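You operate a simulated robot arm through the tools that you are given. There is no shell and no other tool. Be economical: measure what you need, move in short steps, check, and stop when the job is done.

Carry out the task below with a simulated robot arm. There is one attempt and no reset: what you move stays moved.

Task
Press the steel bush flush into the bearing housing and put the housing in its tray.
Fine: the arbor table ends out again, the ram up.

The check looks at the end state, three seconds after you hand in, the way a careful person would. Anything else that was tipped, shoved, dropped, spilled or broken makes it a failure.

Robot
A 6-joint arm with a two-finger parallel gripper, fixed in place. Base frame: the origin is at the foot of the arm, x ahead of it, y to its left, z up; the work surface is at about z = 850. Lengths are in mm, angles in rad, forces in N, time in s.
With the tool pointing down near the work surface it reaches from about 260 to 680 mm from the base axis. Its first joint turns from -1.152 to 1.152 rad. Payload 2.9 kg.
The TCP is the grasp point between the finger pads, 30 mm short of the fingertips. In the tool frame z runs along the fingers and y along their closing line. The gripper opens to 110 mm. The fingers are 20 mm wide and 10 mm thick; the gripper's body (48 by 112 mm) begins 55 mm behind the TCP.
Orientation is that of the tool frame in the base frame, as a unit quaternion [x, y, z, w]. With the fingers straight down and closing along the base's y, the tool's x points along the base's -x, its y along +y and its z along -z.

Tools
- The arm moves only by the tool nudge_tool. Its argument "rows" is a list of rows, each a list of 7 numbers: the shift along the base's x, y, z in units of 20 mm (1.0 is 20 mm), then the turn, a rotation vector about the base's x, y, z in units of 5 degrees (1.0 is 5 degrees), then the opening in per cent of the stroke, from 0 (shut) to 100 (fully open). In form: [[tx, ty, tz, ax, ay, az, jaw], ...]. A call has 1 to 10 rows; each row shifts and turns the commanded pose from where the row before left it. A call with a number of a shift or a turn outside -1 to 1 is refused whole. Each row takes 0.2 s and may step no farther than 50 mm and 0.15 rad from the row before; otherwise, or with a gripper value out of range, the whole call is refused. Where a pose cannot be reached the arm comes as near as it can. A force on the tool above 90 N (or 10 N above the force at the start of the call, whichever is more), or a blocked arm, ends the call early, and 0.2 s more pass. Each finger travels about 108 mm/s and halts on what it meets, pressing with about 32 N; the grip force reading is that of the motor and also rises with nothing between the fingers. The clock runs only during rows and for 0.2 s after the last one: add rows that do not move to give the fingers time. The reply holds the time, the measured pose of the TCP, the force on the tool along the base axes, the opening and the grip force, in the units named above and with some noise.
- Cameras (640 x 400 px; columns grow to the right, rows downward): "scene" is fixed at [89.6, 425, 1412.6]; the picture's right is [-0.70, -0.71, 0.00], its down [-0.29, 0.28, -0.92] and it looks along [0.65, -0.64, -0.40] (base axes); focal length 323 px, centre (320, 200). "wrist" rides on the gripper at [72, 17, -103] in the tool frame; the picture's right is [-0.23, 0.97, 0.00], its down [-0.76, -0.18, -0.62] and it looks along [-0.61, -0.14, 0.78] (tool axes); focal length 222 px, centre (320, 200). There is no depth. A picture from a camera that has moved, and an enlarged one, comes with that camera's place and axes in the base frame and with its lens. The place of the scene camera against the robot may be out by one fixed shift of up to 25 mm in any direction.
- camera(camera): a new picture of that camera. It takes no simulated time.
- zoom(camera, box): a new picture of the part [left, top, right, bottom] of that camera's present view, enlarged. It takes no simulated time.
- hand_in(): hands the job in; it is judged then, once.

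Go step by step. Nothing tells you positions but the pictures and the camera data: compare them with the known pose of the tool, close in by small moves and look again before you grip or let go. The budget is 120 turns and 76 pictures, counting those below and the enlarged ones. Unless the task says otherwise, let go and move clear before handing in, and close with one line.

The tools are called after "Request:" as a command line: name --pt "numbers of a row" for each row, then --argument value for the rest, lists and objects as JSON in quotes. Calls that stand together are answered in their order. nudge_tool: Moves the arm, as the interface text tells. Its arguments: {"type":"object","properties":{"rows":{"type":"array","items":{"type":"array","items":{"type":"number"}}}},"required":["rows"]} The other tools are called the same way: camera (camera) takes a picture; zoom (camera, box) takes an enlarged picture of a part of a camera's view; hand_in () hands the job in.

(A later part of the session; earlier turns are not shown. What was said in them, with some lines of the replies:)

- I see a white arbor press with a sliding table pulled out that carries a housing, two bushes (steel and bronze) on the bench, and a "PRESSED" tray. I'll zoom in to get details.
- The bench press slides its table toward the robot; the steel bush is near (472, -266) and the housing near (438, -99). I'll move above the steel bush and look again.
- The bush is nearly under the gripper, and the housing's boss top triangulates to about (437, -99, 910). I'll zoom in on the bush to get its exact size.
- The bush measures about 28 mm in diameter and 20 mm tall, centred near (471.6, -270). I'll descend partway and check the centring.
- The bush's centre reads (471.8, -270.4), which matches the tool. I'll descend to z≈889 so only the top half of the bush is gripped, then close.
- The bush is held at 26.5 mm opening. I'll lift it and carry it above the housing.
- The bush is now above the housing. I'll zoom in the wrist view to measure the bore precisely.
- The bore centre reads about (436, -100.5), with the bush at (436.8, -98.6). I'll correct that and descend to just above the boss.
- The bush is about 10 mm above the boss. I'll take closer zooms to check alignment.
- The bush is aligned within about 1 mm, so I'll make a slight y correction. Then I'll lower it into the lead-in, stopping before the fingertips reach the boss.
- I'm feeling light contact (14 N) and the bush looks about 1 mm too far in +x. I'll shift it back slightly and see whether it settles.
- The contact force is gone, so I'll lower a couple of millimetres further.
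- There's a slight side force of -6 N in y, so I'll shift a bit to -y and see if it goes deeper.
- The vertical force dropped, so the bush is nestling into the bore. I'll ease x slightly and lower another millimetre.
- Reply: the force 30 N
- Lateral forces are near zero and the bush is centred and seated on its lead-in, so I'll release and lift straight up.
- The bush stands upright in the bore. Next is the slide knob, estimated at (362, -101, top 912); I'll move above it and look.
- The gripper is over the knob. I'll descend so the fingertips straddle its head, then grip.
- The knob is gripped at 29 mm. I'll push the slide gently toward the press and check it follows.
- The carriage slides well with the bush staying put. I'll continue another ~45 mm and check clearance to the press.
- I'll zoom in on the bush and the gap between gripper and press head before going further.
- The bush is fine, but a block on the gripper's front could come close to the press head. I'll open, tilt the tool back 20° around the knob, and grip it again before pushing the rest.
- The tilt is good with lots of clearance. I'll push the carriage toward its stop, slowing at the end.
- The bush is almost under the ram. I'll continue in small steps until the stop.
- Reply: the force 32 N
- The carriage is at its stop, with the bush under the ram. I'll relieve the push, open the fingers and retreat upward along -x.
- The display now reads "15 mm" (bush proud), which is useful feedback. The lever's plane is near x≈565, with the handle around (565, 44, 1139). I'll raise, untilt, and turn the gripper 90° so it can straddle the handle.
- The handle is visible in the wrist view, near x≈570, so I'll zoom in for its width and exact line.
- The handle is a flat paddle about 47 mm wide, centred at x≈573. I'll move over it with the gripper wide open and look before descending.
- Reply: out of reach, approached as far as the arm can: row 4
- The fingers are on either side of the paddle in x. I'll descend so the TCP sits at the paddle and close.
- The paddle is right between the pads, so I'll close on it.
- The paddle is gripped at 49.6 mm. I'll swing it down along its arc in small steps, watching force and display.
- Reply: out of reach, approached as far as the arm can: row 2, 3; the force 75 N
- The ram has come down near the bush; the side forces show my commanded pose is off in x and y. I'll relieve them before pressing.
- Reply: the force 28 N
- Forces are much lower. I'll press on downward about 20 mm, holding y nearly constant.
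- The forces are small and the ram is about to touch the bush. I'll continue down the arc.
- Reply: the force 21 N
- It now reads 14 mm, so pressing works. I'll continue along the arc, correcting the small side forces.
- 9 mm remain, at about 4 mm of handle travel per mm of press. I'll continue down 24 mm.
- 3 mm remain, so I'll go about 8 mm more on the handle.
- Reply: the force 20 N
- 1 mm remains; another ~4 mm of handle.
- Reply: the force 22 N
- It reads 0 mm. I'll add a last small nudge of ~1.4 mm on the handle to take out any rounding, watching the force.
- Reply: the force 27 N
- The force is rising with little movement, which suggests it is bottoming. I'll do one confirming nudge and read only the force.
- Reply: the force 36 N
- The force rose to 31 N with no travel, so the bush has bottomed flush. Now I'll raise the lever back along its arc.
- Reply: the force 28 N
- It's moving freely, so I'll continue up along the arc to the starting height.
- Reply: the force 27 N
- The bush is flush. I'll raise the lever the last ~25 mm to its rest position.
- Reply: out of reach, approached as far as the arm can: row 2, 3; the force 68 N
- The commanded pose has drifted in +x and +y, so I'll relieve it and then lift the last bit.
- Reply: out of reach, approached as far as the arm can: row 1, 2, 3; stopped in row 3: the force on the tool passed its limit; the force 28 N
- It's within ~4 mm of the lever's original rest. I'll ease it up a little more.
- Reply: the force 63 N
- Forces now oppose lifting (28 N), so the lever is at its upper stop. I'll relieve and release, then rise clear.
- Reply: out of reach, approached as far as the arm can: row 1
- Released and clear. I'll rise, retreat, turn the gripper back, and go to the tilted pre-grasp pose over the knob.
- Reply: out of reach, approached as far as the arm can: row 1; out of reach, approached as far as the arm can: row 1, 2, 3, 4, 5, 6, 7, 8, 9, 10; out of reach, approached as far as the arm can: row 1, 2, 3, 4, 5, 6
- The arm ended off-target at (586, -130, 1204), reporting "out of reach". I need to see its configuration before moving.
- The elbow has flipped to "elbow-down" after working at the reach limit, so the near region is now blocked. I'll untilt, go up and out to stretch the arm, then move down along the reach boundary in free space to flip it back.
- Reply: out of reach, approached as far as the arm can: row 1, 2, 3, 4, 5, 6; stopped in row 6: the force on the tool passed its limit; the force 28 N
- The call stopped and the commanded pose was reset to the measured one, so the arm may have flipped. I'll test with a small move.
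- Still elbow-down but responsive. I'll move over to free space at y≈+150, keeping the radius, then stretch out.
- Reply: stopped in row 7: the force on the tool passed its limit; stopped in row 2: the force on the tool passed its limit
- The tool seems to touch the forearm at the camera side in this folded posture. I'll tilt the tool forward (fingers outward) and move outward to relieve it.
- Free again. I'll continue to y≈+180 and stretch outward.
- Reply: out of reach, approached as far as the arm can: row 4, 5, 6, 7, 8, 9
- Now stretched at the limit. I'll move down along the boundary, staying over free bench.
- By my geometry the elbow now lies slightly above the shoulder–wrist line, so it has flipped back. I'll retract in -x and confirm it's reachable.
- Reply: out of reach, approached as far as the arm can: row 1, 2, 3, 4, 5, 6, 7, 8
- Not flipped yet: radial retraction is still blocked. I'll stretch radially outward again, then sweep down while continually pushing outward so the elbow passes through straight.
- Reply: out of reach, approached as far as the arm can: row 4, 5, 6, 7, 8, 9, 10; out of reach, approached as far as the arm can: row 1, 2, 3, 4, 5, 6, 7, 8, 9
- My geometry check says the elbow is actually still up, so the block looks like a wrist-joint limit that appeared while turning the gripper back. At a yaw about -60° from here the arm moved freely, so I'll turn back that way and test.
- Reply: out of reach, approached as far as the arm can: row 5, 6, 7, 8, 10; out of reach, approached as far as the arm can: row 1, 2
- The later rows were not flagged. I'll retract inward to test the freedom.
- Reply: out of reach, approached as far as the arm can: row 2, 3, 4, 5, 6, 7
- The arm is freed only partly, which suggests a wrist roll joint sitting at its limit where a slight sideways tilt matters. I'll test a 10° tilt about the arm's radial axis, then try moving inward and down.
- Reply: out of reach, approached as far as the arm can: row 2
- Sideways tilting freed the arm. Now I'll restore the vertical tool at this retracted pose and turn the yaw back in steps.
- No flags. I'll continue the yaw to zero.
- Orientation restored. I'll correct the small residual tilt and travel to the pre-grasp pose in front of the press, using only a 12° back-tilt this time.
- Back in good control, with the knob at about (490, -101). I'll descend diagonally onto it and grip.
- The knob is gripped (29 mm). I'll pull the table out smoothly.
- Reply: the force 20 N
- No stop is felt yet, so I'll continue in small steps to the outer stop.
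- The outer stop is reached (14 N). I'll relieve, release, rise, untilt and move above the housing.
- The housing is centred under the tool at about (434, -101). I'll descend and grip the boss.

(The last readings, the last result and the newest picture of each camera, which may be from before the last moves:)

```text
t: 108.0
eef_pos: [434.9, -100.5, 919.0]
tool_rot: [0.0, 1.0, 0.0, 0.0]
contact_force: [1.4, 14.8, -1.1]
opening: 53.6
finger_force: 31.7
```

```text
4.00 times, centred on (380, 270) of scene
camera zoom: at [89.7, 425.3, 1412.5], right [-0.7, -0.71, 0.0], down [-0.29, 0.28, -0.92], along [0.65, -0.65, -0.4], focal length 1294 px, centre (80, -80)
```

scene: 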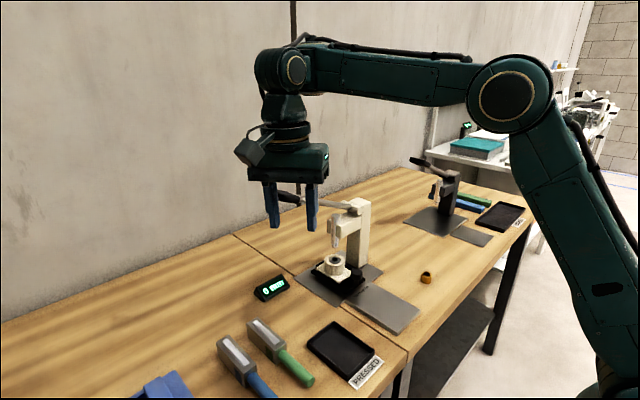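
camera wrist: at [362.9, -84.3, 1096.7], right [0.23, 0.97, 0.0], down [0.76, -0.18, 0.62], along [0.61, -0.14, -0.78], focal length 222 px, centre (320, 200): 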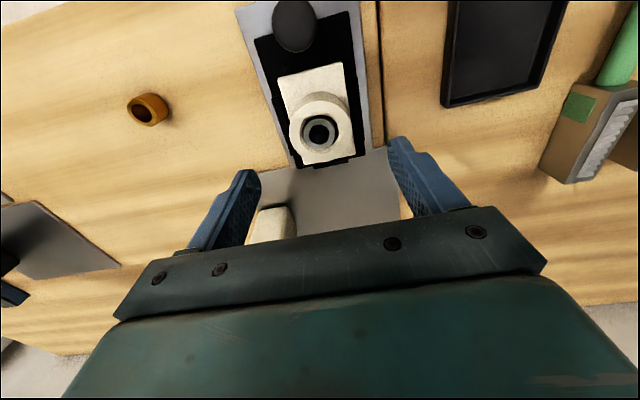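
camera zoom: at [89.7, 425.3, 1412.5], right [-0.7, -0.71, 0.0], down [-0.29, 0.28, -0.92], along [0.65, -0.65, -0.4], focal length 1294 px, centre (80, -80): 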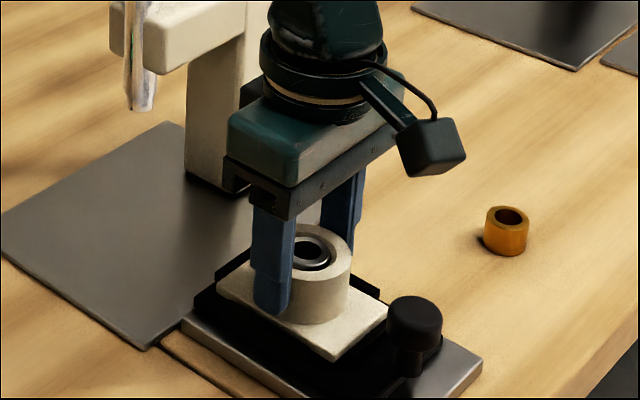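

Gripped at 53.6 mm. I'll lift it straight out of the nest and carry it over the tray, estimated centre (397, 70).

Request:
nudge_tool --pt "0 0.06 0.3 0 0 0 30" --pt "0 0 0.7 0 0 0 30" --pt "0 0 1 0 0 0 30" --pt "0 0 1 0 0 0 30" --pt "0 0 1 0 0 0 30" --pt "-0.2 0.6 0 0 0 0 30" --pt "-0.2 0.8 0 0 0 0 30" --pt "-0.2 0.8 0 0 0 0 30" --pt "-0.2 0.8 0 0 0 0 30" --pt "-0.2 0.8 0 0 0 0 30"

Request:
nudge_tool --pt "-0.2 0.8 0 0 0 0 30" --pt "-0.2 0.8 0 0 0 0 30" --pt "-0.2 0.8 0 0 0 0 30" --pt "-0.2 0.8 0 0 0 0 30" --pt "-0.1 0.8 0 0 0 0 30" --pt "0 0.7 0 0 0 0 30" --pt "0 0 0 0 0 0 30"

Request:
camera --camera "scene"

Request:
camera --camera "wrist"

```text
t: 110.2
eef_pos: [414.2, -22.0, 1000.8]
tool_rot: [0.001, 1.0, -0.001, 0.0]
contact_force: [0.2, 0.5, -3.6]
opening: 53.3
finger_force: 31.6
```

```text
t: 111.8
eef_pos: [396.5, 71.7, 999.7]
tool_rot: [0.002, 1.0, 0.0, -0.001]
contact_force: [-0.4, -0.3, -3.2]
opening: 53.5
finger_force: 31.7
```

```text
6 pictures are left
```

scene: 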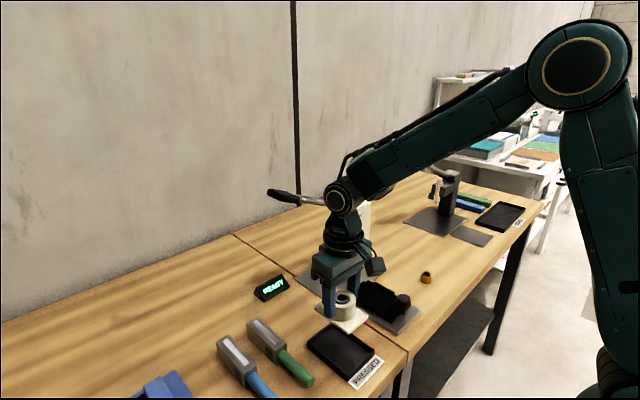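

```text
5 pictures are left
camera wrist: at [324.1, 86.8, 1104.6], right [0.23, 0.97, 0.0], down [0.76, -0.18, 0.62], along [0.61, -0.14, -0.78], focal length 222 px, centre (320, 200)
```

wrist: 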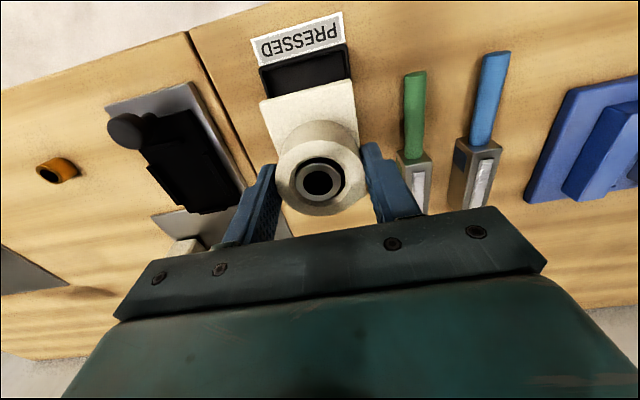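

Tray edges are x≈345–459 and y≈23–107, so its centre is (402, 65). I'll shift +5/-6.5 mm and lower carefully.

Request:
nudge_tool --pt "0.26 -0.34 0 0 0 0 30" --pt "0 0 -1 0 0 0 30" --pt "0 0 -1 0 0 0 30" --pt "0 0 -1 0 0 0 30" --pt "0 0 -0.8 0 0 0 30" --pt "0 0 -0.3 0 0 0 30" --pt "0 0 0 0 0 0 30"

Request:
zoom --camera "scene" --box '[290, 270, 410, 390]'

```text
t: 113.4
eef_pos: [401.4, 64.1, 918.6]
tool_rot: [0.002, 1.0, -0.001, 0.0]
contact_force: [1.1, -1.2, -4.9]
opening: 53.4
finger_force: 32.3
```

```text
3.33 times, centred on (350, 330) of scene
camera zoom: at [89.7, 425.0, 1412.6], right [-0.7, -0.71, 0.0], down [-0.29, 0.28, -0.92], along [0.65, -0.64, -0.4], focal length 1078 px, centre (220, -233)
```

zoom: 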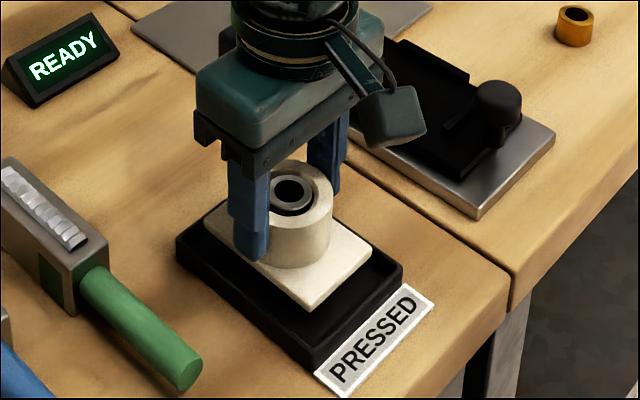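

It's well aligned above the tray. I'll lower in small steps to contact.

Request:
nudge_tool --pt "0 0 -0.2 0 0 0 30" --pt "0 0 -0.15 0 0 0 30" --pt "0 0 -0.1 0 0 0 30" --pt "0 0 -0.1 0 0 0 30" --pt "0 0 0 0 0 0 30"

```text
t: 114.6
eef_pos: [401.0, 64.0, 904.9]
tool_rot: [0.002, 1.0, -0.002, 0.0]
contact_force: [-0.7, -0.1, -4.2]
opening: 53.3
finger_force: 31.7
```

Request:
nudge_tool --pt "0 0 -0.1 0 0 0 30" --pt "0 0 -0.1 0 0 0 30" --pt "0 0 0 0 0 0 30"

```text
t: 115.4
eef_pos: [402.8, 64.3, 902.3]
tool_rot: [0.001, 1.0, -0.001, 0.0]
contact_force: [-0.3, 0.0, -4.4]
opening: 53.4
finger_force: 32.5
```

Still hanging, with only its weight on the sensor. I'll continue down.

Request:
nudge_tool --pt "0 0 -0.08 0 0 0 30" --pt "0 0 -0.08 0 0 0 30" --pt "0 0 0 0 0 0 30"

```text
t: 116.2
eef_pos: [402.4, 63.6, 899.7]
tool_rot: [0.001, 1.0, -0.001, 0.001]
contact_force: [-3.4, -1.4, 16.0]
opening: 53.6
finger_force: 31.8
```

Contact with the tray floor (16 N). I'll release gently and rise.

Request:
nudge_tool --pt "0 0 0.06 0 0 0 30" --pt "0 0 0 0 0 0 52" --pt "0 0 0 0 0 0 58" --pt "0 0 0 0 0 0 60" --pt "0 0 0.6 0 0 0 60" --pt "0 0 1 0 0 0 60" --pt "0 0 1 0 0 0 60" --pt "0 0 1 0 0 0 60" --pt "0 0 1 0 0 0 60" --pt "0 0 1 0 0 0 60"

Request:
nudge_tool --pt "-0.5 -0.5 1 0 0 0 60" --pt "-0.5 -0.5 1 0 0 0 60" --pt "-0.5 -0.5 1 0 0 0 60" --pt "-0.5 -0.5 1 0 0 0 60" --pt "0 -0.5 1 0 0 0 60" --pt "0 -0.5 1 0 0 0 60" --pt "0 0 0 0 0 0 60"

Request:
camera --camera "scene"

Request:
zoom --camera "scene" --box '[255, 180, 435, 390]'

```text
t: 118.4
eef_pos: [401.5, 63.3, 1013.6]
tool_rot: [0.001, 1.0, -0.001, -0.001]
contact_force: [0.0, 0.1, 0.2]
opening: 66.0
finger_force: 0.1
```

```text
t: 120.0
eef_pos: [363.0, 4.6, 1132.0]
tool_rot: [0.001, 1.0, -0.001, 0.0]
contact_force: [0.5, 0.2, -0.8]
opening: 65.8
finger_force: 0.1
```

```text
3 pictures are left
```

scene: 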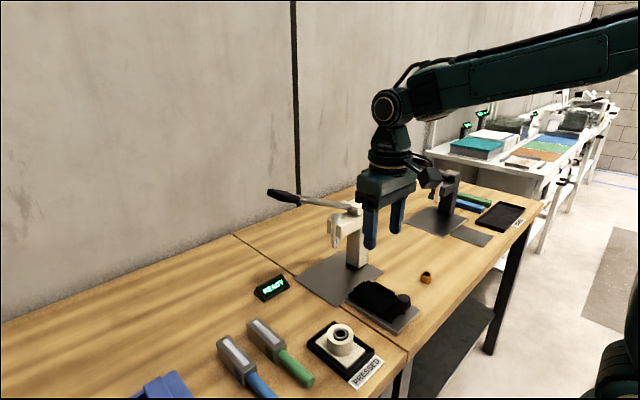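

```text
1.90 times, centred on (345, 285) of scene
camera zoom: at [89.6, 425.0, 1412.6], right [-0.7, -0.71, 0.0], down [-0.29, 0.28, -0.92], along [0.65, -0.64, -0.4], focal length 616 px, centre (272, 38)
```

zoom: 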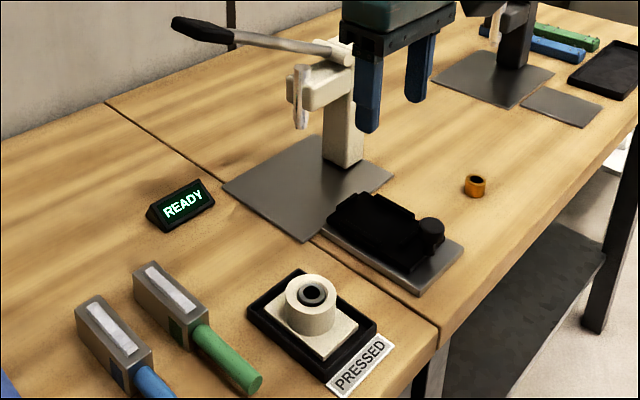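

The housing with its flush bush sits flat in the PRESSED tray, the table is out, the ram and lever are up, and nothing else was moved. I'm handing in.

Request:
hand_in

```text
The job is handed in.
```

The steel bush is pressed flush into the housing (the display read 0 mm), the housing is in the PRESSED tray, the table is out and the ram is up.
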